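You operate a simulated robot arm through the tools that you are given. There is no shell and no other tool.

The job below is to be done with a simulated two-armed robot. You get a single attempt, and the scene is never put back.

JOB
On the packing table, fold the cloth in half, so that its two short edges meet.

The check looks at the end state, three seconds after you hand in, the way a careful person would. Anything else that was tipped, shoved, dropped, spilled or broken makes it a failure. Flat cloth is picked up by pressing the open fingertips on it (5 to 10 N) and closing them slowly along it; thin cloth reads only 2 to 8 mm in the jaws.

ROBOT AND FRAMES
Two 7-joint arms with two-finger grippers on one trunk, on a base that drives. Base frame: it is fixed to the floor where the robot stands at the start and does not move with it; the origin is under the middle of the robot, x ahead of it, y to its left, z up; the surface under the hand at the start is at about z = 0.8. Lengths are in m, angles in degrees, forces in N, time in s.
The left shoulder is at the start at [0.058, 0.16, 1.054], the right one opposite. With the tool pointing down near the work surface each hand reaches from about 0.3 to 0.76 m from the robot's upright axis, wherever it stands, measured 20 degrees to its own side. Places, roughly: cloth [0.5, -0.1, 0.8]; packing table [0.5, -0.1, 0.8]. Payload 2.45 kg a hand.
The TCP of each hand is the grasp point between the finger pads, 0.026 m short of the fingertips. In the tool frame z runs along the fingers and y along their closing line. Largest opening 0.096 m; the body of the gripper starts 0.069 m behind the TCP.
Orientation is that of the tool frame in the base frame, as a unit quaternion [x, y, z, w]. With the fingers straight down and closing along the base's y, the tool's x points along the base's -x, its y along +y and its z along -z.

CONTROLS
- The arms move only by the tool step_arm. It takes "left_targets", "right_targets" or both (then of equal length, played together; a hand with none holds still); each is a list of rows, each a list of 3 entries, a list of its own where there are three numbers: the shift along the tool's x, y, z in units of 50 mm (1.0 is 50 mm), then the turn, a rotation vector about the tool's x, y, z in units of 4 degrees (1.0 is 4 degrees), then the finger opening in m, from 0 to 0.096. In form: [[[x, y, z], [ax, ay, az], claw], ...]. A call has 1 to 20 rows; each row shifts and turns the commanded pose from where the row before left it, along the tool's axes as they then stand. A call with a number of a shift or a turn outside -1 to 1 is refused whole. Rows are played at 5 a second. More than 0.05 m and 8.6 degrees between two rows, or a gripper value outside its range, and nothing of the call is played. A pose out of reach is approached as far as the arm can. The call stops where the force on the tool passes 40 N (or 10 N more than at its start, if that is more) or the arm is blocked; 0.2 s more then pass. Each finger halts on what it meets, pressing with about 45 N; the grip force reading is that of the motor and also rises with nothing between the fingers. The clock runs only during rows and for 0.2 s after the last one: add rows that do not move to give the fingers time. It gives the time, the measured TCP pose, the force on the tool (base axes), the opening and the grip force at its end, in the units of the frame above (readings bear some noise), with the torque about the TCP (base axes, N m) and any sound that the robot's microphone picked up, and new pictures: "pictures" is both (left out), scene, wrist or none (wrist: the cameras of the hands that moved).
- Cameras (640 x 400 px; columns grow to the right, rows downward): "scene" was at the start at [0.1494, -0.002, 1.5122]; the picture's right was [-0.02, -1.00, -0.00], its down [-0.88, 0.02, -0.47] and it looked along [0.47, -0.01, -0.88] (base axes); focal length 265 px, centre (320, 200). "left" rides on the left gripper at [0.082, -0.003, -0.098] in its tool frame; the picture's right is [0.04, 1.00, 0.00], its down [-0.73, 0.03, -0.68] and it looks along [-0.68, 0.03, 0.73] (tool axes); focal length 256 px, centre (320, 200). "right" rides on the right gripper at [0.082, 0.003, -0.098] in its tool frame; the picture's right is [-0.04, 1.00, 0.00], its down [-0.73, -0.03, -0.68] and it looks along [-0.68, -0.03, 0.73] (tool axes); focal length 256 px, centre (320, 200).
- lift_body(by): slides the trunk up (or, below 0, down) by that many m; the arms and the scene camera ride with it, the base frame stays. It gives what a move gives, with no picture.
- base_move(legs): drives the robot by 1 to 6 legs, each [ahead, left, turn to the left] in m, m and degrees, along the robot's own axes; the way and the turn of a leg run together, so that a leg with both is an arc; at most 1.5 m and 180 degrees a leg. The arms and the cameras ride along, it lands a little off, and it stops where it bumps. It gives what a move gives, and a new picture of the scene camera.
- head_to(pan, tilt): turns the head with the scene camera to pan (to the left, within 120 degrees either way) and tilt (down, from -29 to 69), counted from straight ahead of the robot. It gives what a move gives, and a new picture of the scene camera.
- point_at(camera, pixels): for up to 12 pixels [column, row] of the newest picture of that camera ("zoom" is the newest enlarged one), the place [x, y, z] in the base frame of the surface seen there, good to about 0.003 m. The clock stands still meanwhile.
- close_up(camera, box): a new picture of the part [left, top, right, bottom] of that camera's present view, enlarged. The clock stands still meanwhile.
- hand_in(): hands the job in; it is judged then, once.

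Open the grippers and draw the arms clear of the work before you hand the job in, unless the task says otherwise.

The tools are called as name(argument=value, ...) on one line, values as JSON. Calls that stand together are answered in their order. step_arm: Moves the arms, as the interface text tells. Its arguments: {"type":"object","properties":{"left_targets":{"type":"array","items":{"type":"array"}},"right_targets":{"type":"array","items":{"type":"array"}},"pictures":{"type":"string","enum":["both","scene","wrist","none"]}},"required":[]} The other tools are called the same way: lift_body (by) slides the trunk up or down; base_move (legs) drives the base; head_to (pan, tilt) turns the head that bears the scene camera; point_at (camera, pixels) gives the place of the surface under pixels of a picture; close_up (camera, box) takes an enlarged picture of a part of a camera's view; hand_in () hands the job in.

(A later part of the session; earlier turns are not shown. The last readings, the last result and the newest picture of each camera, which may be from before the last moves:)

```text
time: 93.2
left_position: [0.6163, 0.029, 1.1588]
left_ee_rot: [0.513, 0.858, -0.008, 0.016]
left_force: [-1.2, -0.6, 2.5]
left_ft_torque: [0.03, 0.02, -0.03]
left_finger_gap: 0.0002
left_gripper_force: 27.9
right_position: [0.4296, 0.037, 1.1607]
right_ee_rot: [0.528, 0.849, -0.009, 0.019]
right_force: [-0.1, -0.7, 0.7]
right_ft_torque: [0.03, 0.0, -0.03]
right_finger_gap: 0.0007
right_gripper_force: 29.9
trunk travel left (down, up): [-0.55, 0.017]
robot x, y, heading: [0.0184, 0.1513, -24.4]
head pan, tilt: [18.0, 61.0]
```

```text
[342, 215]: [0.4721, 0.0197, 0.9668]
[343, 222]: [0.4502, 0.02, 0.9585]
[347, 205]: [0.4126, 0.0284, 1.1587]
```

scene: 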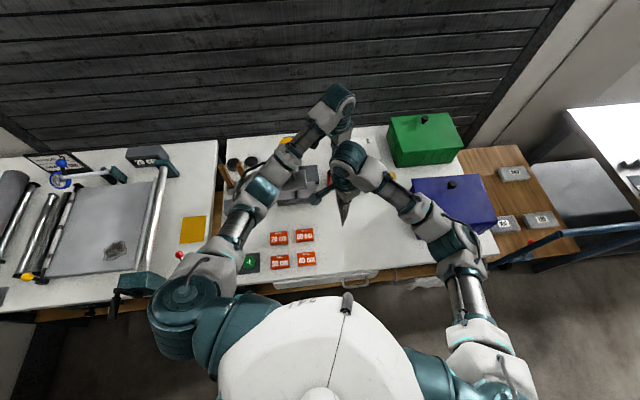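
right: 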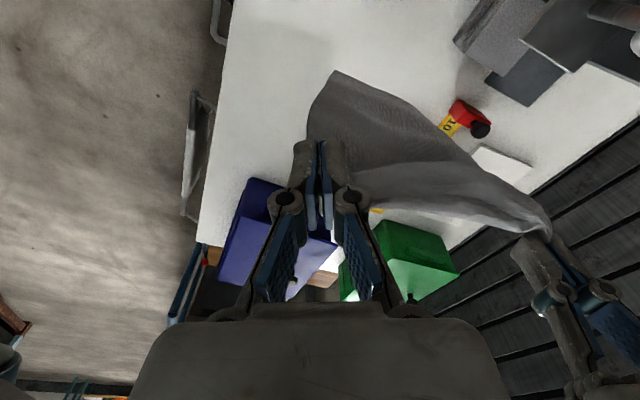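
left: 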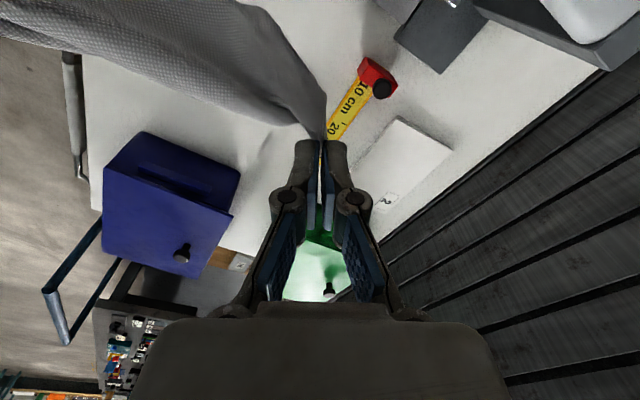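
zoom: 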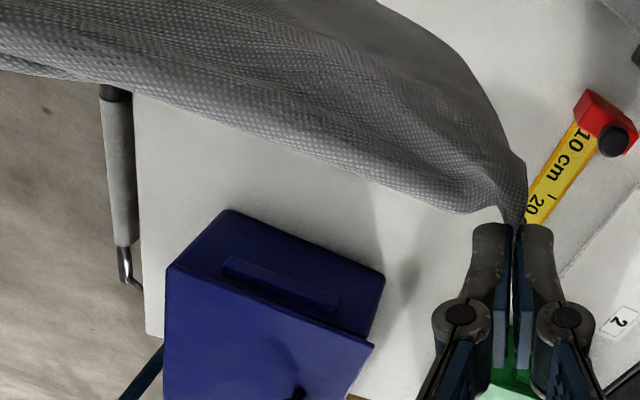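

The bottom outline rises toward the far side, so I can't be sure of the far corner. I'll lay it down to see: first bring the hanging sheet over the right-hand side (base 6 cm right, arms the rest).

base_move(legs=[[0.025, -0.054, 0]])

step_arm(left_targets=[[[-0.3, -0.16, 0.1], [0, 0, 0], 0.0], [[-0.3, -0.16, 0.1], [0, 0, 0], 0.0], [[-0.3, -0.16, 0.1], [0, 0, 0], 0.0], [[-0.3, -0.16, 0.1], [0, 0, 0], 0.0], [[-0.3, -0.16, 0.1], [0, 0, 0], 0.0], [[-0.3, -0.16, 0.1], [0, 0, 0], 0.0], [[0, 0, 0], [0, 0, 0], 0.0], [[0, 0, 0], [0, 0, 0], 0.0], [[0, 0, 0], [0, 0, 0], 0.0], [[0, 0, 0], [0, 0, 0], 0.0]], right_targets=[[[-0.31, -0.15, 0.1], [0, 0, 0], 0.0], [[-0.31, -0.15, 0.1], [0, 0, 0], 0.0], [[-0.31, -0.15, 0.1], [0, 0, 0], 0.0], [[-0.31, -0.15, 0.1], [0, 0, 0], 0.0], [[-0.31, -0.15, 0.1], [0, 0, 0], 0.0], [[-0.31, -0.15, 0.1], [0, 0, 0], 0.0], [[0, 0, 0], [0, 0, 0], 0.0], [[0, 0, 0], [0, 0, 0], 0.0], [[0, 0, 0], [0, 0, 0], 0.0], [[0, 0, 0], [0, 0, 0], 0.0]], pictures="both")

close_up(camera="scene", box=[280, 110, 480, 260])

```text
time: 94.2
left_position: [0.6191, -0.0163, 1.1606]
left_ee_rot: [0.512, 0.859, -0.009, 0.02]
left_force: [0.7, -0.3, 1.6]
left_ft_torque: [0.0, 0.08, -0.01]
left_finger_gap: 0.0
left_gripper_force: 27.7
right_position: [0.428, -0.0097, 1.1605]
right_ee_rot: [0.528, 0.849, -0.012, 0.023]
right_force: [0.3, 0.8, 0.7]
right_ft_torque: [-0.02, -0.04, 0.03]
right_finger_gap: 0.0019
right_gripper_force: 33.8
trunk travel left (down, up): [-0.55, 0.017]
robot x, y, heading: [0.02, 0.0899, -24.6]
head pan, tilt: [18.0, 61.0]
```

scene: 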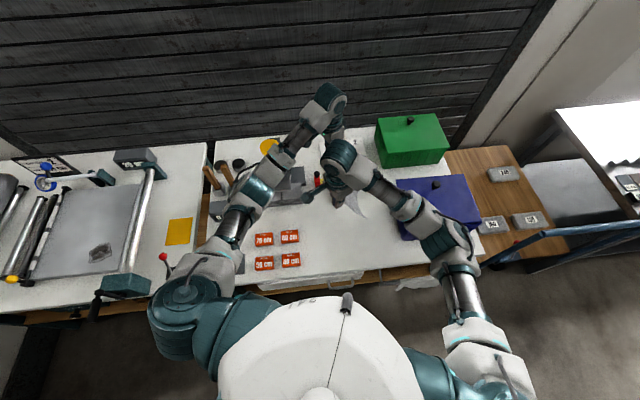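

```text
time: 96.6
left_position: [0.6166, -0.1179, 1.1379]
left_ee_rot: [0.511, 0.859, -0.006, 0.022]
left_force: [-0.7, -0.9, -0.4]
left_ft_torque: [0.05, 0.0, -0.01]
left_finger_gap: 0.0027
left_gripper_force: 33.2
right_position: [0.4258, -0.1136, 1.1391]
right_ee_rot: [0.528, 0.849, -0.008, 0.025]
right_force: [0.8, -1.1, 0.6]
right_ft_torque: [0.08, 0.01, 0.02]
right_finger_gap: 0.0004
right_gripper_force: 28.9
trunk travel left (down, up): [-0.55, 0.017]
robot x, y, heading: [0.0177, 0.0981, -24.4]
head pan, tilt: [18.0, 61.0]
stopped in row 10 (left hand): the arm was blocked; the commanded pose is now the measured one
```

scene: 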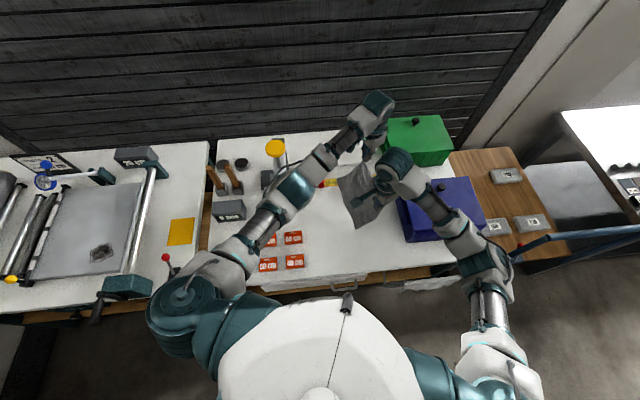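
right: 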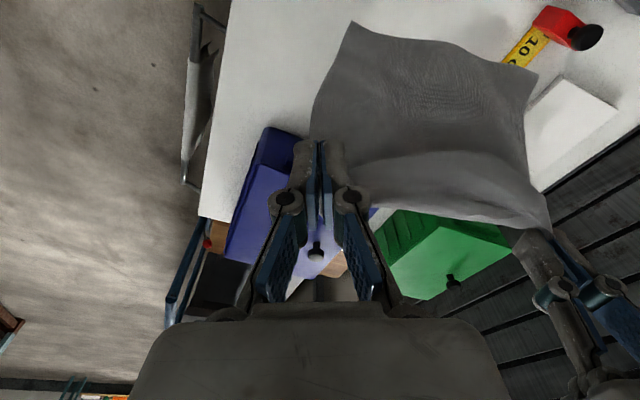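
left: 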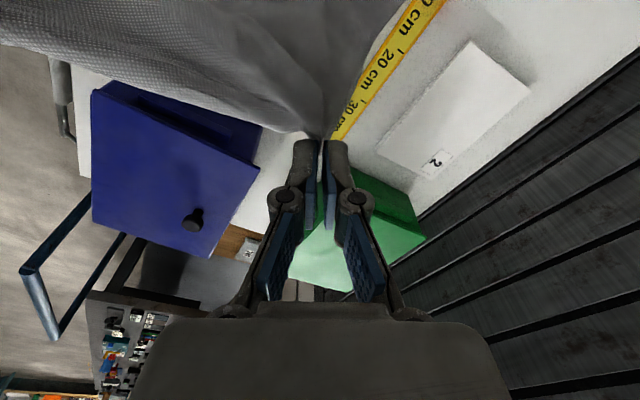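

```text
2.67 times, centred on (380, 185) of scene
```

zoom: 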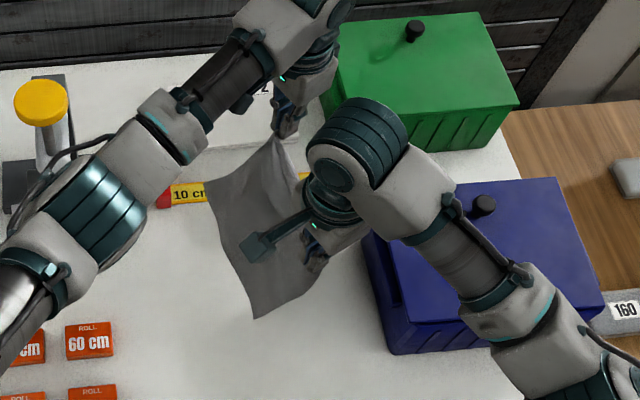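

The sheet now hangs fully open – a clean rectangle with lower corners at (350,22) and (537,72) in the right view. I measure them.

point_at(camera="right", pixels=[[352, 27], [533, 77], [440, 50], [330, 80], [530, 130]])

point_at(camera="scene", pixels=[[356, 227], [338, 186], [345, 205], [366, 165]])

```text
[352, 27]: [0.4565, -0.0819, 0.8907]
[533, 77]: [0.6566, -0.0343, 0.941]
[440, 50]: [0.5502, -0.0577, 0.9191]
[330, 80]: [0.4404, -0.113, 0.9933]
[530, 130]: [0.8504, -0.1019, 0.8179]
```

```text
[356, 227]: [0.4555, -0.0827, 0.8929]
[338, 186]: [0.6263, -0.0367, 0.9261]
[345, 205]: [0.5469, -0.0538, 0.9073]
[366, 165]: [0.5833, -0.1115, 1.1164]
```

I let the swinging settle for two seconds and measure again.

step_arm(left_targets=[[[0, 0, 0], [0, 0, 0], 0.0], [[0, 0, 0], [0, 0, 0], 0.0], [[0, 0, 0], [0, 0, 0], 0.0], [[0, 0, 0], [0, 0, 0], 0.0], [[0, 0, 0], [0, 0, 0], 0.0], [[0, 0, 0], [0, 0, 0], 0.0], [[0, 0, 0], [0, 0, 0], 0.0], [[0, 0, 0], [0, 0, 0], 0.0], [[0, 0, 0], [0, 0, 0], 0.0], [[0, 0, 0], [0, 0, 0], 0.0]], right_targets=[[[0, 0, 0], [0, 0, 0], 0.0], [[0, 0, 0], [0, 0, 0], 0.0], [[0, 0, 0], [0, 0, 0], 0.0], [[0, 0, 0], [0, 0, 0], 0.0], [[0, 0, 0], [0, 0, 0], 0.0], [[0, 0, 0], [0, 0, 0], 0.0], [[0, 0, 0], [0, 0, 0], 0.0], [[0, 0, 0], [0, 0, 0], 0.0], [[0, 0, 0], [0, 0, 0], 0.0], [[0, 0, 0], [0, 0, 0], 0.0]], pictures="both")

close_up(camera="right", box=[280, 0, 600, 260])

```text
time: 99.0
left_position: [0.6286, -0.091, 1.1375]
left_ee_rot: [0.511, 0.859, -0.018, 0.024]
left_force: [0.8, 1.1, -0.6]
left_ft_torque: [-0.09, 0.09, -0.02]
left_finger_gap: 0.0022
left_gripper_force: 33.9
right_position: [0.4339, -0.0855, 1.1411]
right_ee_rot: [0.526, 0.85, -0.021, 0.028]
right_force: [-0.3, 0.0, 1.0]
right_ft_torque: [-0.09, -0.01, 0.02]
right_finger_gap: 0.0012
right_gripper_force: 31.1
trunk travel left (down, up): [-0.55, 0.017]
robot x, y, heading: [0.017, 0.0946, -24.5]
head pan, tilt: [18.0, 61.0]
stopped in row 10 (left hand): the arm was blocked; the commanded pose is now the measured one
```

scene: 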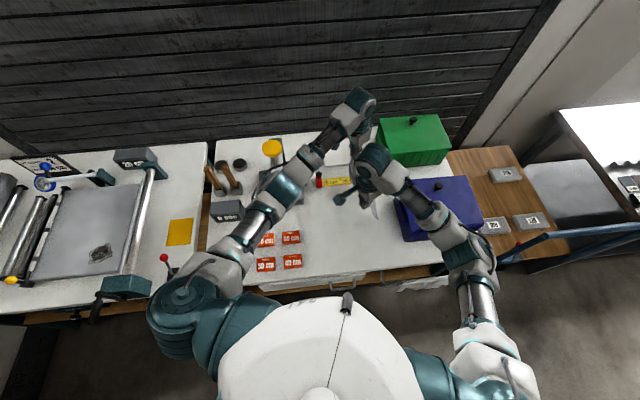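
right: 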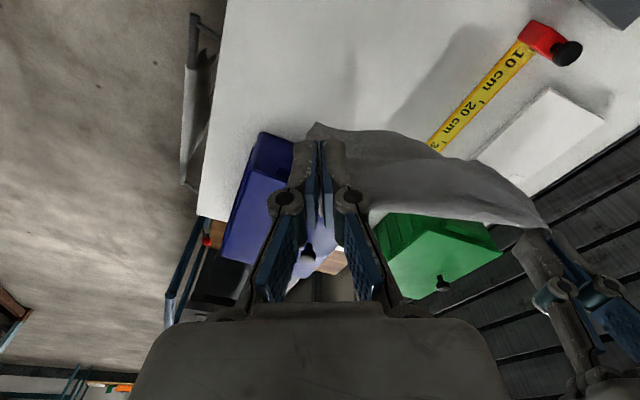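
left: 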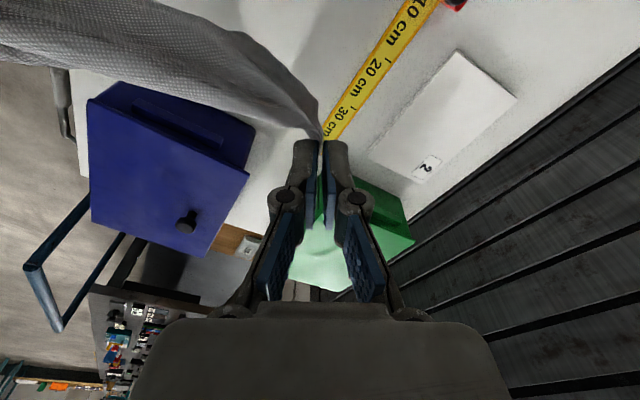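

```text
1.54 times, centred on (440, 130) of right
```

zoom: 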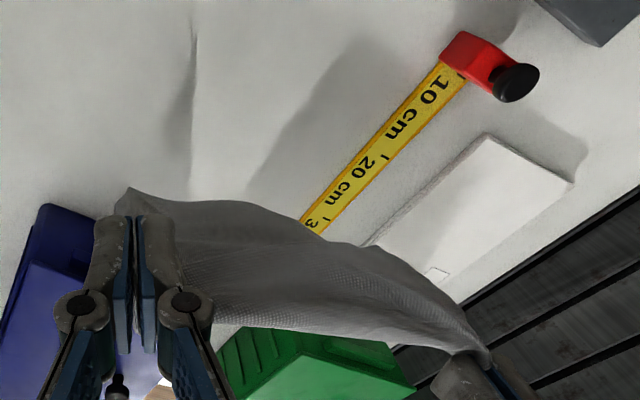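

The robot sways a bit with the trunk this high. I'll raise the hands by arm while lowering the trunk (hands stay at the same height), for stability and reach.

step_arm(left_targets=[[[0, 0, -0.9], [0, 0, 0], 0.0], [[0, 0, -0.9], [0, 0, 0], 0.0]], right_targets=[[[0, 0, -0.9], [0, 0, 0], 0.0], [[0, 0, -0.9], [0, 0, 0], 0.0]], pictures="none")

lift_body(by=-0.1)

step_arm(left_targets=[[[0, 0, -0.9], [0, 0, 0], 0.0], [[0, 0, -0.9], [0, 0, 0], 0.0]], right_targets=[[[0, 0, -0.9], [0, 0, 0], 0.0], [[0, 0, -0.9], [0, 0, 0], 0.0]], pictures="none")

lift_body(by=-0.1)

step_arm(left_targets=[[[0, 0, 0], [0, 0, 0], 0.0], [[0, 0, 0], [0, 0, 0], 0.0]], right_targets=[[[0, 0, 0], [0, 0, 0], 0.0], [[0, 0, 0], [0, 0, 0], 0.0]], pictures="both")

```text
time: 99.8
left_position: [0.5998, -0.1246, 1.2297]
left_ee_rot: [0.515, 0.857, -0.005, 0.024]
left_force: [-0.7, -0.4, 0.1]
left_ft_torque: [0.01, -0.05, -0.01]
left_finger_gap: 0.0006
left_gripper_force: 30.1
right_position: [0.4102, -0.1214, 1.231]
right_ee_rot: [0.531, 0.847, -0.008, 0.027]
right_force: [1.1, -0.4, -0.2]
right_ft_torque: [0.0, 0.04, 0.02]
right_finger_gap: 0.002
right_gripper_force: 31.6
trunk travel left (down, up): [-0.55, 0.017]
robot x, y, heading: [0.014, 0.0864, -24.7]
head pan, tilt: [18.0, 61.0]
stopped in row 2 (left hand): the arm was blocked; the commanded pose is now the measured one
```

```text
time: 101.1
left_position: [0.617, -0.0878, 1.1277]
left_ee_rot: [0.514, 0.857, -0.022, 0.025]
left_force: [2.3, 0.9, -3.4]
left_ft_torque: [-0.12, 0.05, -0.02]
left_finger_gap: 0.0014
left_gripper_force: 27.8
right_position: [0.4293, -0.0812, 1.1332]
right_ee_rot: [0.528, 0.849, -0.024, 0.029]
right_force: [0.2, 1.6, 0.2]
right_ft_torque: [-0.12, -0.03, -0.01]
right_finger_gap: 0.0007
right_gripper_force: 29.6
trunk travel left (down, up): [-0.45, 0.117]
robot x, y, heading: [0.0157, 0.0902, -24.7]
head pan, tilt: [18.0, 61.0]
```

```text
time: 101.7
left_position: [0.5989, -0.114, 1.2223]
left_ee_rot: [0.514, 0.857, -0.008, 0.026]
left_force: [-0.1, 0.4, 0.4]
left_ft_torque: [0.03, -0.05, -0.01]
left_finger_gap: 0.0012
left_gripper_force: 33.2
right_position: [0.4129, -0.1051, 1.2199]
right_ee_rot: [0.53, 0.847, -0.013, 0.029]
right_force: [0.7, -1.2, 0.3]
right_ft_torque: [-0.03, 0.01, 0.01]
right_finger_gap: 0.0006
right_gripper_force: 30.1
trunk travel left (down, up): [-0.45, 0.117]
robot x, y, heading: [0.017, 0.0886, -24.6]
head pan, tilt: [18.0, 61.0]
```

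```text
time: 103.0
left_position: [0.6079, -0.0936, 1.1199]
left_ee_rot: [0.514, 0.858, -0.016, 0.026]
left_force: [1.1, 0.5, 1.0]
left_ft_torque: [-0.1, 0.07, 0.0]
left_finger_gap: 0.0007
left_gripper_force: 31.9
right_position: [0.4211, -0.0895, 1.1211]
right_ee_rot: [0.529, 0.848, -0.02, 0.03]
right_force: [0.3, 0.7, -1.3]
right_ft_torque: [-0.03, -0.01, 0.0]
right_finger_gap: 0.0021
right_gripper_force: 33.0
trunk travel left (down, up): [-0.35, 0.217]
robot x, y, heading: [0.0188, 0.0929, -24.4]
head pan, tilt: [18.0, 61.0]
```

```text
time: 103.6
left_position: [0.6118, -0.0917, 1.1183]
left_ee_rot: [0.512, 0.858, -0.018, 0.025]
left_force: [1.3, 1.1, -0.3]
left_ft_torque: [-0.05, 0.07, 0.01]
left_finger_gap: 0.0008
left_gripper_force: 29.7
right_position: [0.4223, -0.0866, 1.122]
right_ee_rot: [0.528, 0.849, -0.021, 0.029]
right_force: [-0.2, 1.3, -0.6]
right_ft_torque: [-0.03, -0.02, -0.01]
right_finger_gap: 0.0007
right_gripper_force: 30.5
trunk travel left (down, up): [-0.35, 0.217]
robot x, y, heading: [0.0208, 0.0907, -24.4]
head pan, tilt: [18.0, 61.0]
```

scene: 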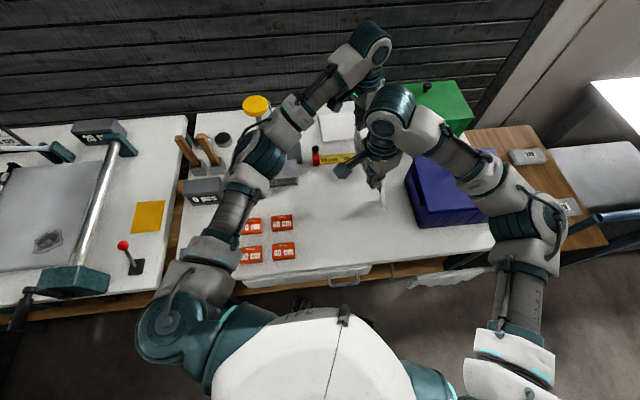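
right: 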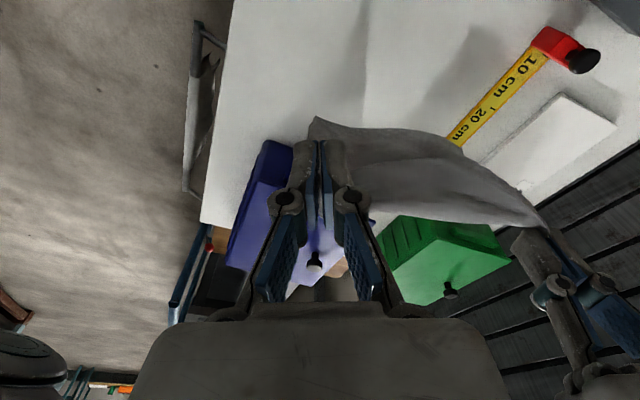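
left: 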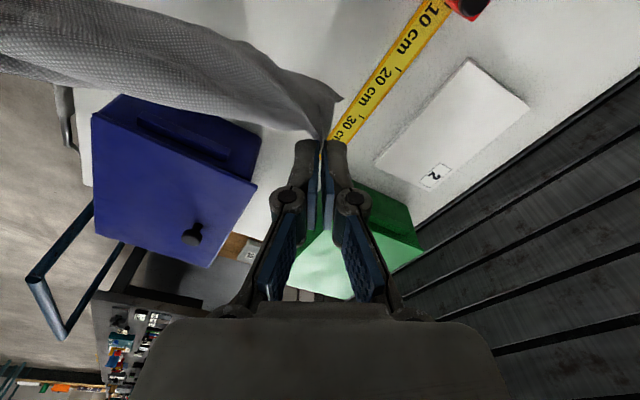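

Hands are at y≈−0.09, tips 0.29 m above the table. I move 3 cm right and 2 cm down so the lower edge is about to touch, and look.

step_arm(left_targets=[[[-0.167, -0.095, 0.144], [0, 0, 0], 0.0], [[-0.167, -0.095, 0.144], [0, 0, 0], 0.0], [[-0.167, -0.095, 0.144], [0, 0, 0], 0.0], [[0, 0, 0], [0, 0, 0], 0.0], [[0, 0, 0], [0, 0, 0], 0.0], [[0, 0, 0], [0, 0, 0], 0.0]], right_targets=[[[-0.17, -0.087, 0.147], [0, 0, 0], 0.0], [[-0.17, -0.087, 0.147], [0, 0, 0], 0.0], [[-0.17, -0.087, 0.147], [0, 0, 0], 0.0], [[0, 0, 0], [0, 0, 0], 0.0], [[0, 0, 0], [0, 0, 0], 0.0], [[0, 0, 0], [0, 0, 0], 0.0]], pictures="both")

close_up(camera="scene", box=[290, 120, 470, 260])

close_up(camera="right", box=[270, 0, 590, 240])

```text
time: 105.2
left_position: [0.582, -0.1677, 1.1041]
left_ee_rot: [0.516, 0.856, -0.001, 0.027]
left_force: [-0.8, -0.3, -0.2]
left_ft_torque: [0.04, -0.09, 0.02]
left_finger_gap: 0.0003
left_gripper_force: 27.8
right_position: [0.3982, -0.1603, 1.1046]
right_ee_rot: [0.533, 0.846, -0.005, 0.029]
right_force: [1.2, -0.6, -0.2]
right_ft_torque: [0.15, 0.09, 0.01]
right_finger_gap: 0.0025
right_gripper_force: 35.8
trunk travel left (down, up): [-0.35, 0.217]
robot x, y, heading: [0.0086, 0.0805, -24.7]
head pan, tilt: [18.0, 61.0]
stopped in row 6 (left hand): the arm was blocked; the commanded pose is now the measured one
```

scene: 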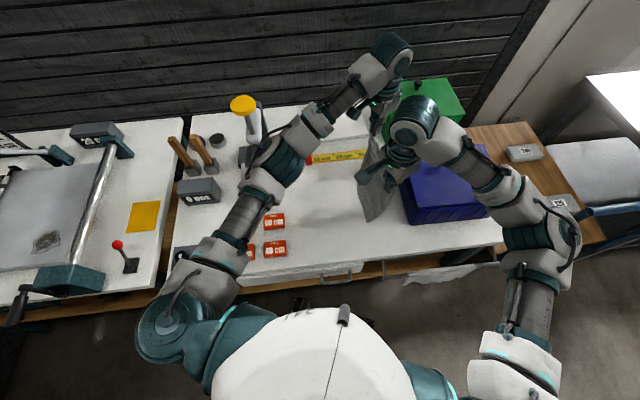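
right: 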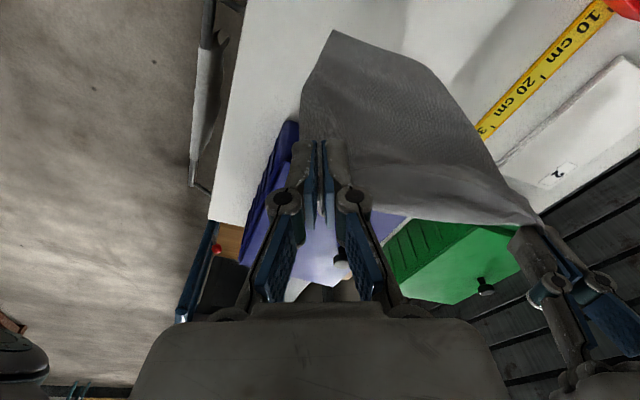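
left: 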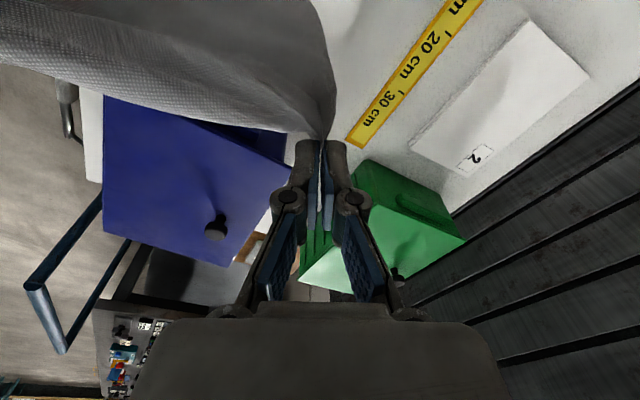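

```text
2.86 times, centred on (380, 190) of scene
```

zoom: 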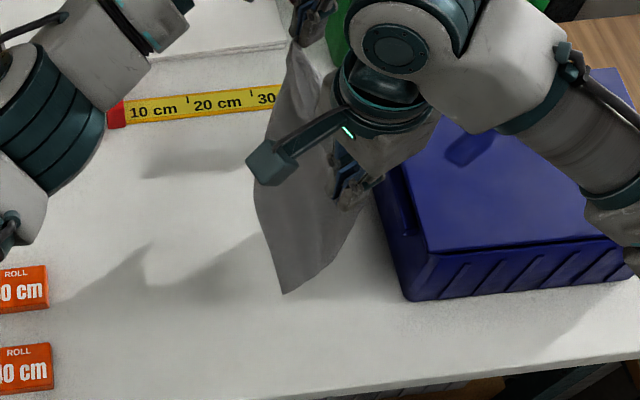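

```text
1.67 times, centred on (430, 120) of right
```

zoom: 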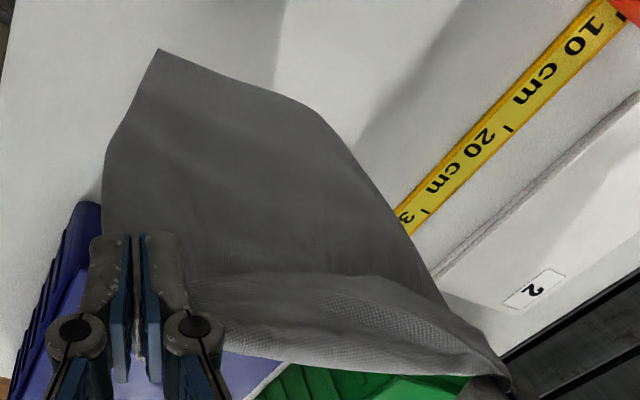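

The robot body is rocking by a few cm. I hold still for 4 s to let it die out before laying the cloth.

step_arm(left_targets=[[[0, 0, 0], [0, 0, 0], 0.0], [[0, 0, 0], [0, 0, 0], 0.0], [[0, 0, 0], [0, 0, 0], 0.0], [[0, 0, 0], [0, 0, 0], 0.0], [[0, 0, 0], [0, 0, 0], 0.0], [[0, 0, 0], [0, 0, 0], 0.0], [[0, 0, 0], [0, 0, 0], 0.0], [[0, 0, 0], [0, 0, 0], 0.0], [[0, 0, 0], [0, 0, 0], 0.0], [[0, 0, 0], [0, 0, 0], 0.0], [[0, 0, 0], [0, 0, 0], 0.0], [[0, 0, 0], [0, 0, 0], 0.0], [[0, 0, 0], [0, 0, 0], 0.0], [[0, 0, 0], [0, 0, 0], 0.0], [[0, 0, 0], [0, 0, 0], 0.0], [[0, 0, 0], [0, 0, 0], 0.0], [[0, 0, 0], [0, 0, 0], 0.0], [[0, 0, 0], [0, 0, 0], 0.0], [[0, 0, 0], [0, 0, 0], 0.0], [[0, 0, 0], [0, 0, 0], 0.0]], pictures="scene")

close_up(camera="scene", box=[120, 90, 560, 400])

```text
time: 109.4
left_position: [0.5855, -0.1573, 1.1026]
left_ee_rot: [0.516, 0.856, -0.005, 0.028]
left_force: [-0.8, 0.6, 0.5]
left_ft_torque: [0.0, -0.07, -0.03]
left_finger_gap: 0.0001
left_gripper_force: 28.8
right_position: [0.4027, -0.1513, 1.1051]
right_ee_rot: [0.531, 0.847, -0.009, 0.029]
right_force: [0.2, -0.3, -0.1]
right_ft_torque: [0.01, -0.03, 0.02]
right_finger_gap: 0.0007
right_gripper_force: 28.9
trunk travel left (down, up): [-0.35, 0.217]
robot x, y, heading: [0.0127, 0.0789, -24.9]
head pan, tilt: [18.0, 61.0]
```

scene: 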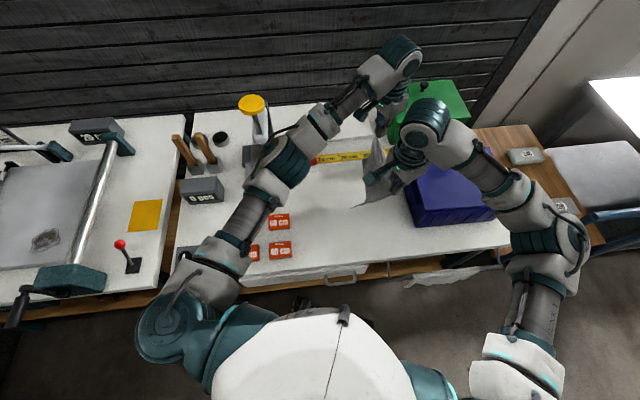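

```text
1.29 times, centred on (340, 245) of scene
```

zoom: 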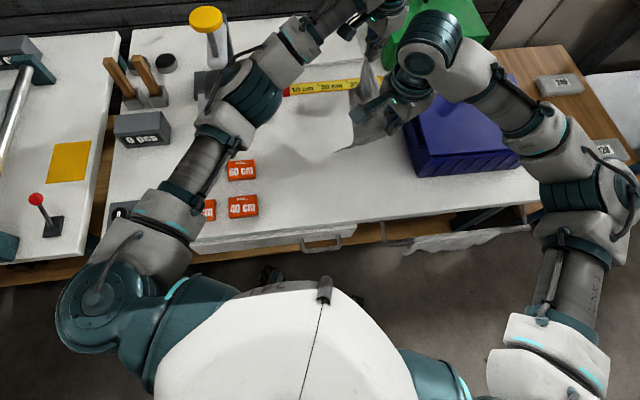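

It has settled (hands y≈−0.155, tips 0.275 m above the table, i.e. the lower edge just touches). I check the hanging sheet's lower edge.

close_up(camera="right", box=[260, 0, 600, 250])

point_at(camera="zoom", pixels=[[150, 75], [250, 100], [350, 150], [420, 230], [120, 150], [250, 200], [200, 130], [450, 300]])

close_up(camera="scene", box=[300, 130, 460, 250])

point_at(camera="zoom", pixels=[[225, 300], [270, 280], [310, 250], [260, 200], [300, 130]])

```text
1.60 times, centred on (430, 125) of right
```

zoom: 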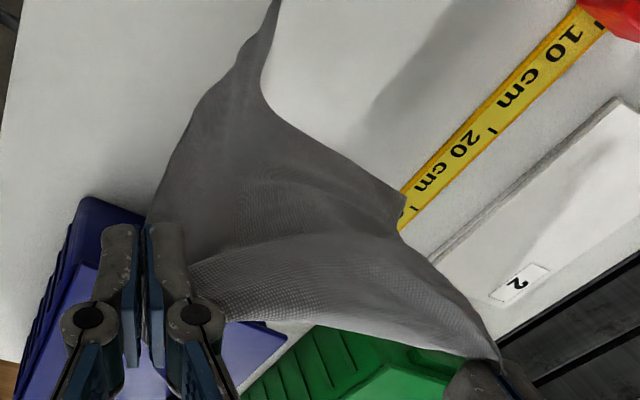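

```text
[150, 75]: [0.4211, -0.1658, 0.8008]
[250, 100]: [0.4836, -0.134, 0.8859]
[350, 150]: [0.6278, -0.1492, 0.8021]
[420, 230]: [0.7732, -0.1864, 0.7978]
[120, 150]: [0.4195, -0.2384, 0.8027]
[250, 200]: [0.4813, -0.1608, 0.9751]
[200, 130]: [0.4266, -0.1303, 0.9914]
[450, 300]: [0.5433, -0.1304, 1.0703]
```

```text
3.33 times, centred on (380, 190) of scene
```

zoom: 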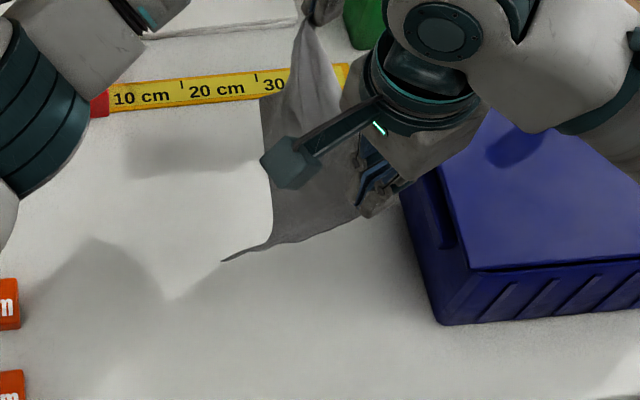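

```text
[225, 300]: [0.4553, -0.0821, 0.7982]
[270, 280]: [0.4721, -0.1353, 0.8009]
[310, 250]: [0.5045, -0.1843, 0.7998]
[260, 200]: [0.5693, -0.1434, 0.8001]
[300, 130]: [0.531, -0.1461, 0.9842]
```

The near lower corner touched and flicked to the left. I raise 4 cm to free it and let it hang straight.

step_arm(left_targets=[[[0, 0, -0.27], [0, 0, 0], 0.0], [[0, 0, -0.27], [0, 0, 0], 0.0], [[0, 0, -0.27], [0, 0, 0], 0.0], [[0, 0, 0], [0, 0, 0], 0.0], [[0, 0, 0], [0, 0, 0], 0.0], [[0, 0, 0], [0, 0, 0], 0.0], [[0, 0, 0], [0, 0, 0], 0.0], [[0, 0, 0], [0, 0, 0], 0.0], [[0, 0, 0], [0, 0, 0], 0.0], [[0, 0, 0], [0, 0, 0], 0.0], [[0, 0, 0], [0, 0, 0], 0.0]], right_targets=[[[0, 0, -0.27], [0, 0, 0], 0.0], [[0, 0, -0.27], [0, 0, 0], 0.0], [[0, 0, -0.27], [0, 0, 0], 0.0], [[0, 0, 0], [0, 0, 0], 0.0], [[0, 0, 0], [0, 0, 0], 0.0], [[0, 0, 0], [0, 0, 0], 0.0], [[0, 0, 0], [0, 0, 0], 0.0], [[0, 0, 0], [0, 0, 0], 0.0], [[0, 0, 0], [0, 0, 0], 0.0], [[0, 0, 0], [0, 0, 0], 0.0], [[0, 0, 0], [0, 0, 0], 0.0]], pictures="both")

point_at(camera="right", pixels=[[350, 60], [420, 80], [480, 130], [330, 90], [400, 130]])

close_up(camera="right", box=[260, 0, 600, 250])

close_up(camera="scene", box=[300, 130, 460, 250])

```text
time: 111.8
left_position: [0.6005, -0.1299, 1.1419]
left_ee_rot: [0.515, 0.857, -0.015, 0.027]
left_force: [0.1, 1.4, -1.5]
left_ft_torque: [-0.07, 0.05, -0.05]
left_finger_gap: 0.002
left_gripper_force: 29.9
right_position: [0.414, -0.1217, 1.145]
right_ee_rot: [0.53, 0.847, -0.019, 0.03]
right_force: [-0.1, 0.2, 0.8]
right_ft_torque: [-0.1, -0.09, 0.03]
right_finger_gap: 0.0008
right_gripper_force: 28.7
trunk travel left (down, up): [-0.35, 0.217]
robot x, y, heading: [0.0155, 0.0897, -24.6]
head pan, tilt: [18.0, 61.0]
```

scene: 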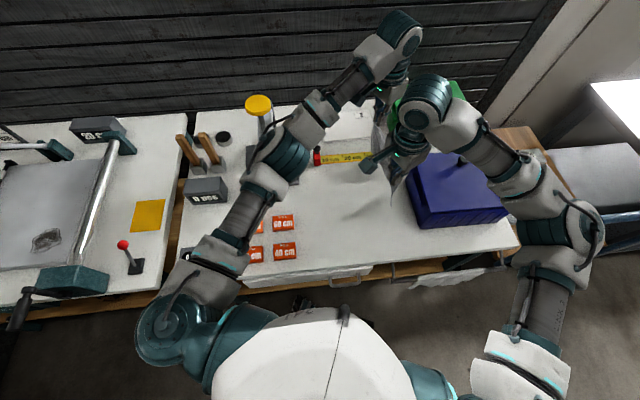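
right: 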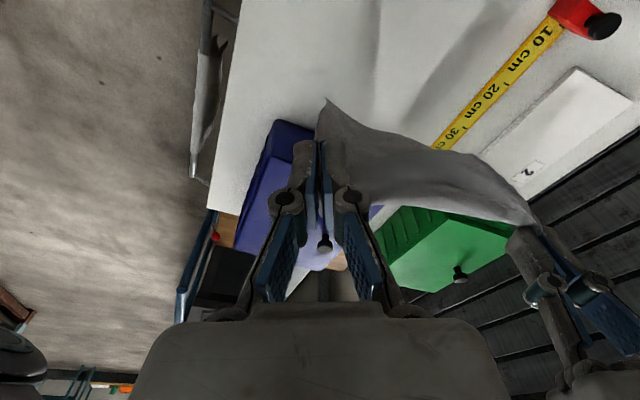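
left: 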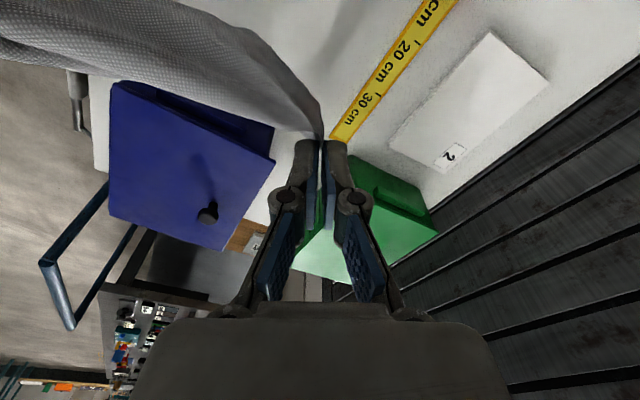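

```text
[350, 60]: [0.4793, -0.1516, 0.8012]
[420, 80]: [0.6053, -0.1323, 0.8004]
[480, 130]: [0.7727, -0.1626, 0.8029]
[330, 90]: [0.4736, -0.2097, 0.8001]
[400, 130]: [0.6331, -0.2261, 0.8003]
```

```text
1.60 times, centred on (430, 125) of right
```

zoom: 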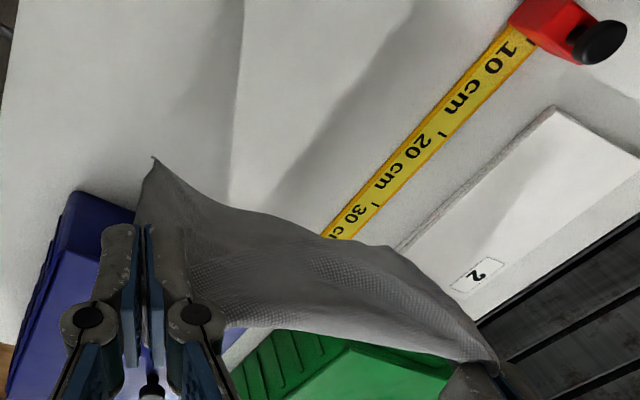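

```text
3.33 times, centred on (380, 190) of scene
```

zoom: 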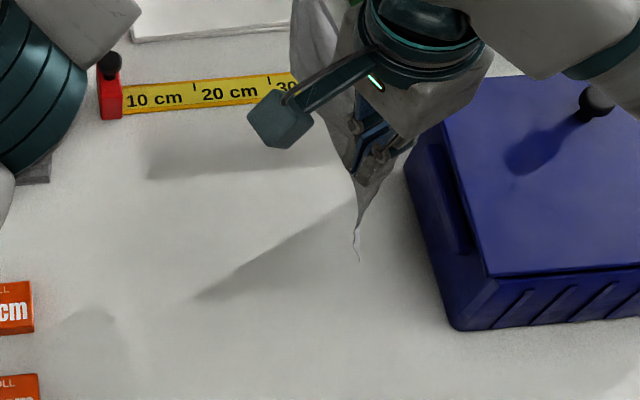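

The sheet hangs straight again. Now I lower along a slant to the left so the lower edge touches and the sheet is laid from right to left; I pause partway to look.

step_arm(left_targets=[[[0.104, 0.048, 0.26], [0, 0, 0], 0.0], [[0.104, 0.048, 0.26], [0, 0, 0], 0.0], [[0.104, 0.048, 0.26], [0, 0, 0], 0.0], [[0.236, 0.118, 0.236], [0, 0, 0], 0.0], [[0.236, 0.118, 0.236], [0, 0, 0], 0.0], [[0.236, 0.118, 0.236], [0, 0, 0], 0.0], [[0.236, 0.118, 0.236], [0, 0, 0], 0.0], [[0.236, 0.118, 0.236], [0, 0, 0], 0.0]], right_targets=[[[0.108, 0.044, 0.26], [0, 0, 0], 0.0], [[0.108, 0.044, 0.26], [0, 0, 0], 0.0], [[0.108, 0.044, 0.26], [0, 0, 0], 0.0], [[0.242, 0.11, 0.234], [0, 0, 0], 0.0], [[0.242, 0.11, 0.234], [0, 0, 0], 0.0], [[0.242, 0.11, 0.234], [0, 0, 0], 0.0], [[0.242, 0.11, 0.234], [0, 0, 0], 0.0], [[0.242, 0.11, 0.234], [0, 0, 0], 0.0]], pictures="both")

close_up(camera="right", box=[260, 0, 600, 250])

close_up(camera="scene", box=[300, 130, 460, 250])

```text
time: 113.6
left_position: [0.5989, -0.0511, 1.0388]
left_ee_rot: [0.515, 0.856, -0.015, 0.027]
left_force: [0.0, 0.5, 0.0]
left_ft_torque: [-0.04, 0.03, 0.0]
left_finger_gap: 0.0023
left_gripper_force: 31.1
right_position: [0.4151, -0.045, 1.0425]
right_ee_rot: [0.531, 0.847, -0.019, 0.03]
right_force: [-0.5, 1.1, 0.2]
right_ft_torque: [-0.06, 0.01, -0.01]
right_finger_gap: 0.0009
right_gripper_force: 30.1
trunk travel left (down, up): [-0.35, 0.217]
robot x, y, heading: [0.0192, 0.0839, -24.7]
head pan, tilt: [18.0, 61.0]
```

scene: 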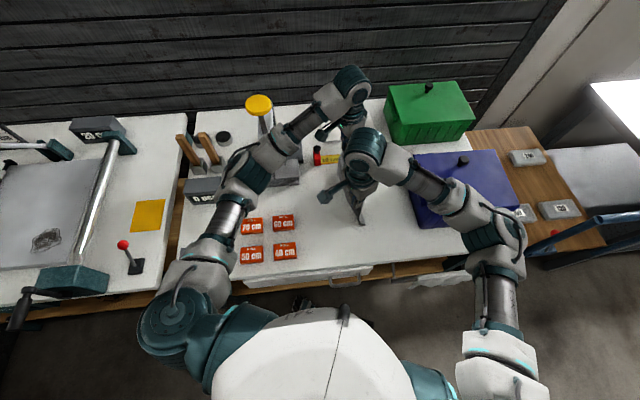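
right: 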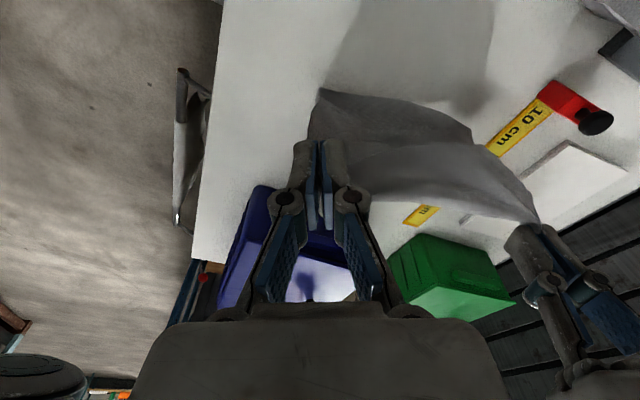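
left: 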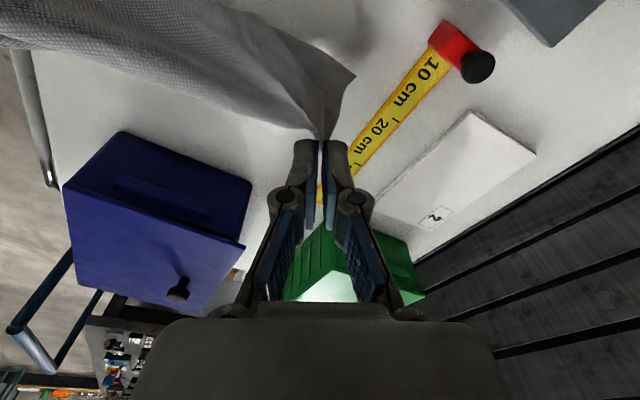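

```text
1.60 times, centred on (430, 125) of right
```

zoom: 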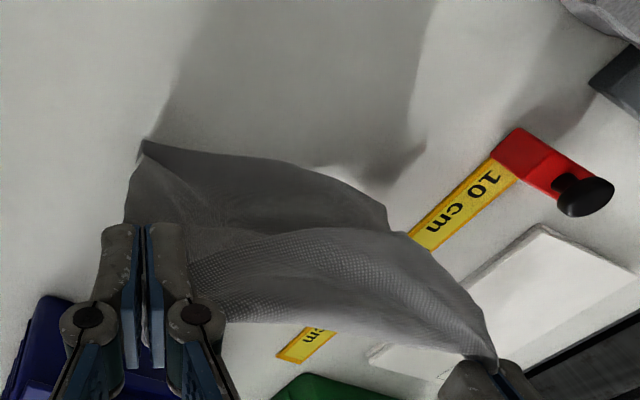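

```text
3.33 times, centred on (380, 190) of scene
```

zoom: 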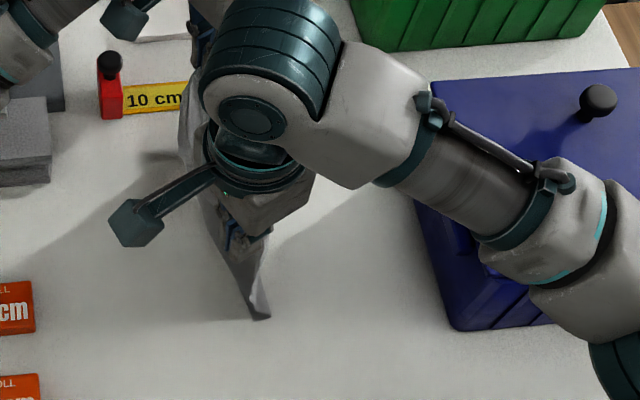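

I measure where the sheet meets the table and where the right edge lies.

point_at(camera="zoom", pixels=[[264, 314], [250, 316], [268, 300], [230, 265], [262, 270]])

point_at(camera="right", pixels=[[321, 94], [345, 100], [400, 112], [440, 125], [468, 138], [311, 120], [380, 120]])

close_up(camera="left", box=[0, 0, 400, 250])

```text
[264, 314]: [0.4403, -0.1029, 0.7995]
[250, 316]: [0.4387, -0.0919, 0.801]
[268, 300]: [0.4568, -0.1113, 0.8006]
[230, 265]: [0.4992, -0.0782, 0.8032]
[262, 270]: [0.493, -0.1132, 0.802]
```

```text
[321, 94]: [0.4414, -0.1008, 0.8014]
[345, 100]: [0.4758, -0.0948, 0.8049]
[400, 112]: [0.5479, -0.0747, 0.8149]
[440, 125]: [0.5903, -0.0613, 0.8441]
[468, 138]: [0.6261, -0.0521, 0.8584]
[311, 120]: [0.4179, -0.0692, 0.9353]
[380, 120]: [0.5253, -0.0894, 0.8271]
```

```text
1.60 times, centred on (200, 125) of left
```

zoom: 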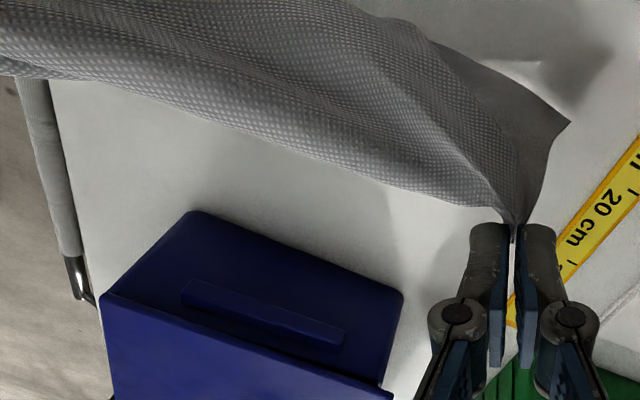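

The far side seems shorter. I measure the far lower corner in the left view (zoom (570,122) → about (355,77)).

point_at(camera="left", pixels=[[354, 78], [350, 82], [335, 66], [310, 50], [270, 25], [340, 100], [300, 70], [250, 50]])

close_up(camera="left", box=[220, 0, 400, 150])

```text
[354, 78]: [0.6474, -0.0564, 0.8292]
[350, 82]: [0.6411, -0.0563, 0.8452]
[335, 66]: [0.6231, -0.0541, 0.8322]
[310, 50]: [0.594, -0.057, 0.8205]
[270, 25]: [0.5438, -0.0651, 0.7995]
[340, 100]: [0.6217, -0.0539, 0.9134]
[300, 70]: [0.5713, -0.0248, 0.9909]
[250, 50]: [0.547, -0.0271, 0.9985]
```

```text
2.67 times, centred on (310, 75) of left
```

zoom: 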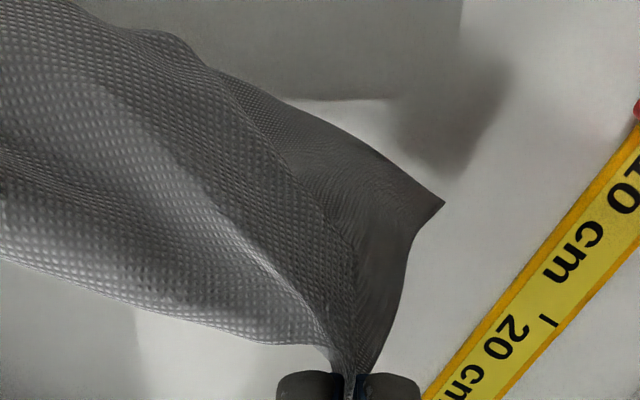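

The pinches have slipped: the far pinch is now ~9 cm and the near one ~6 cm in from the left edge, so I must lay the cloth flat and re-grip. I raise, and shift base right by 7 cm to lay it out with the right edge near y≈−0.2.

step_arm(left_targets=[[[0, 0, -0.5], [0, 0, 0], 0.0], [[0, 0, -0.5], [0, 0, 0], 0.0], [[0, 0, -0.5], [0, 0, 0], 0.0], [[0, 0, 0], [0, 0, 0], 0.0]], right_targets=[[[0, 0, -0.5], [0, 0, 0], 0.0], [[0, 0, -0.5], [0, 0, 0], 0.0], [[0, 0, -0.5], [0, 0, 0], 0.0], [[0, 0, 0], [0, 0, 0], 0.0]], pictures="none")

base_move(legs=[[0.016, -0.07, 0]])

step_arm(left_targets=[[[-0.17, -0.095, 0], [0, 0, 0], 0.0], [[-0.17, -0.095, 0], [0, 0, 0], 0.0], [[-0.17, -0.095, 0], [0, 0, 0], 0.0], [[-0.17, -0.095, 0], [0, 0, 0], 0.0], [[-0.17, -0.095, 0], [0, 0, 0], 0.0], [[-0.17, -0.095, 0], [0, 0, 0], 0.0], [[-0.17, -0.095, 0], [0, 0, 0], 0.0], [[-0.17, -0.095, 0], [0, 0, 0], 0.0], [[0, 0, 0], [0, 0, 0], 0.0], [[0, 0, 0], [0, 0, 0], 0.0], [[0, 0, 0], [0, 0, 0], 0.0], [[0, 0, 0], [0, 0, 0], 0.0], [[0, 0, 0], [0, 0, 0], 0.0], [[0, 0, 0], [0, 0, 0], 0.0]], right_targets=[[[-0.17, -0.087, 0], [0, 0, 0], 0.0], [[-0.17, -0.087, 0], [0, 0, 0], 0.0], [[-0.17, -0.087, 0], [0, 0, 0], 0.0], [[-0.17, -0.087, 0], [0, 0, 0], 0.0], [[-0.17, -0.087, 0], [0, 0, 0], 0.0], [[-0.17, -0.087, 0], [0, 0, 0], 0.0], [[-0.17, -0.087, 0], [0, 0, 0], 0.0], [[-0.17, -0.087, 0], [0, 0, 0], 0.0], [[0, 0, 0], [0, 0, 0], 0.0], [[0, 0, 0], [0, 0, 0], 0.0], [[0, 0, 0], [0, 0, 0], 0.0], [[0, 0, 0], [0, 0, 0], 0.0], [[0, 0, 0], [0, 0, 0], 0.0], [[0, 0, 0], [0, 0, 0], 0.0]], pictures="both")

```text
time: 114.6
left_position: [0.5922, -0.0521, 1.1137]
left_ee_rot: [0.515, 0.857, -0.014, 0.028]
left_force: [0.5, 0.3, -0.7]
left_ft_torque: [-0.06, 0.02, -0.01]
left_finger_gap: 0.0023
left_gripper_force: 31.7
right_position: [0.4094, -0.0455, 1.1205]
right_ee_rot: [0.53, 0.847, -0.017, 0.03]
right_force: [-0.2, 0.2, -0.7]
right_ft_torque: [-0.06, 0.01, 0.01]
right_finger_gap: 0.0023
right_gripper_force: 32.5
trunk travel left (down, up): [-0.35, 0.217]
robot x, y, heading: [0.0176, 0.0885, -24.5]
head pan, tilt: [18.0, 61.0]
```

```text
time: 115.7
left_position: [0.5881, -0.1011, 1.1121]
left_ee_rot: [0.514, 0.857, -0.021, 0.029]
left_force: [1.4, 1.3, 0.4]
left_ft_torque: [-0.02, 0.15, 0.03]
left_finger_gap: 0.0012
left_gripper_force: 32.4
right_position: [0.4027, -0.0931, 1.1202]
right_ee_rot: [0.529, 0.847, -0.024, 0.032]
right_force: [-0.5, 0.7, -0.4]
right_ft_torque: [-0.1, -0.12, 0.02]
right_finger_gap: 0.0016
right_gripper_force: 29.6
trunk travel left (down, up): [-0.35, 0.217]
robot x, y, heading: [0.0025, 0.0225, -24.8]
head pan, tilt: [18.0, 61.0]
```

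scene: 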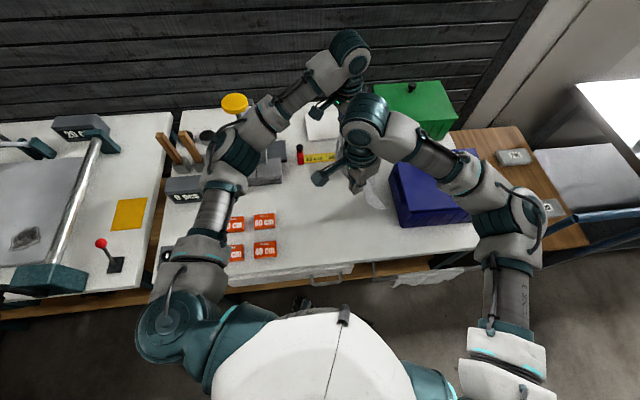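

```text
time: 118.7
left_position: [0.5738, -0.1978, 1.1206]
left_ee_rot: [0.515, 0.857, -0.011, 0.03]
left_force: [-0.1, -0.2, 0.3]
left_ft_torque: [0.02, -0.03, 0.03]
left_finger_gap: 0.0001
left_gripper_force: 27.4
right_position: [0.389, -0.1886, 1.1277]
right_ee_rot: [0.53, 0.847, -0.014, 0.032]
right_force: [-0.3, -0.8, 0.7]
right_ft_torque: [0.01, 0.02, 0.0]
right_finger_gap: 0.001
right_gripper_force: 29.6
trunk travel left (down, up): [-0.35, 0.217]
robot x, y, heading: [0.0024, 0.0202, -24.7]
head pan, tilt: [18.0, 61.0]
```

scene: 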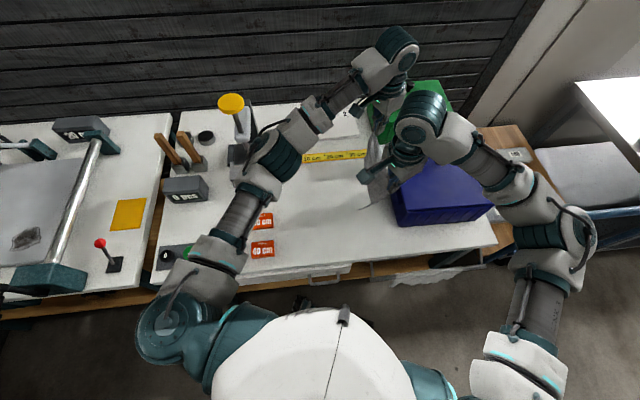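
right: 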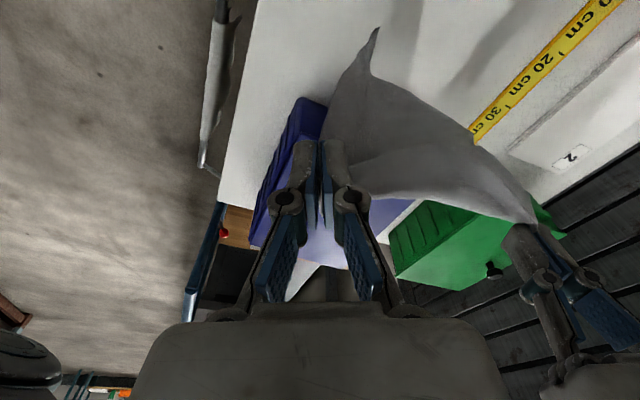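
left: 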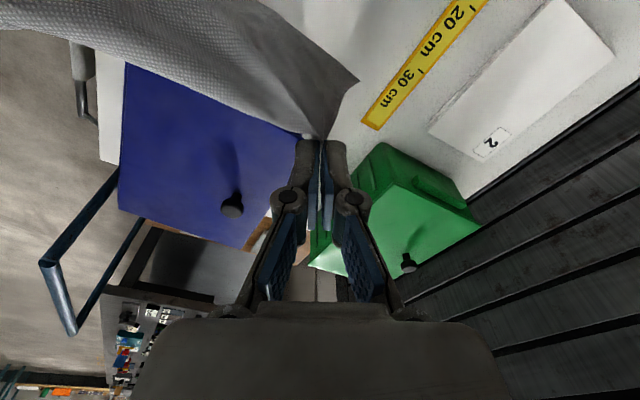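

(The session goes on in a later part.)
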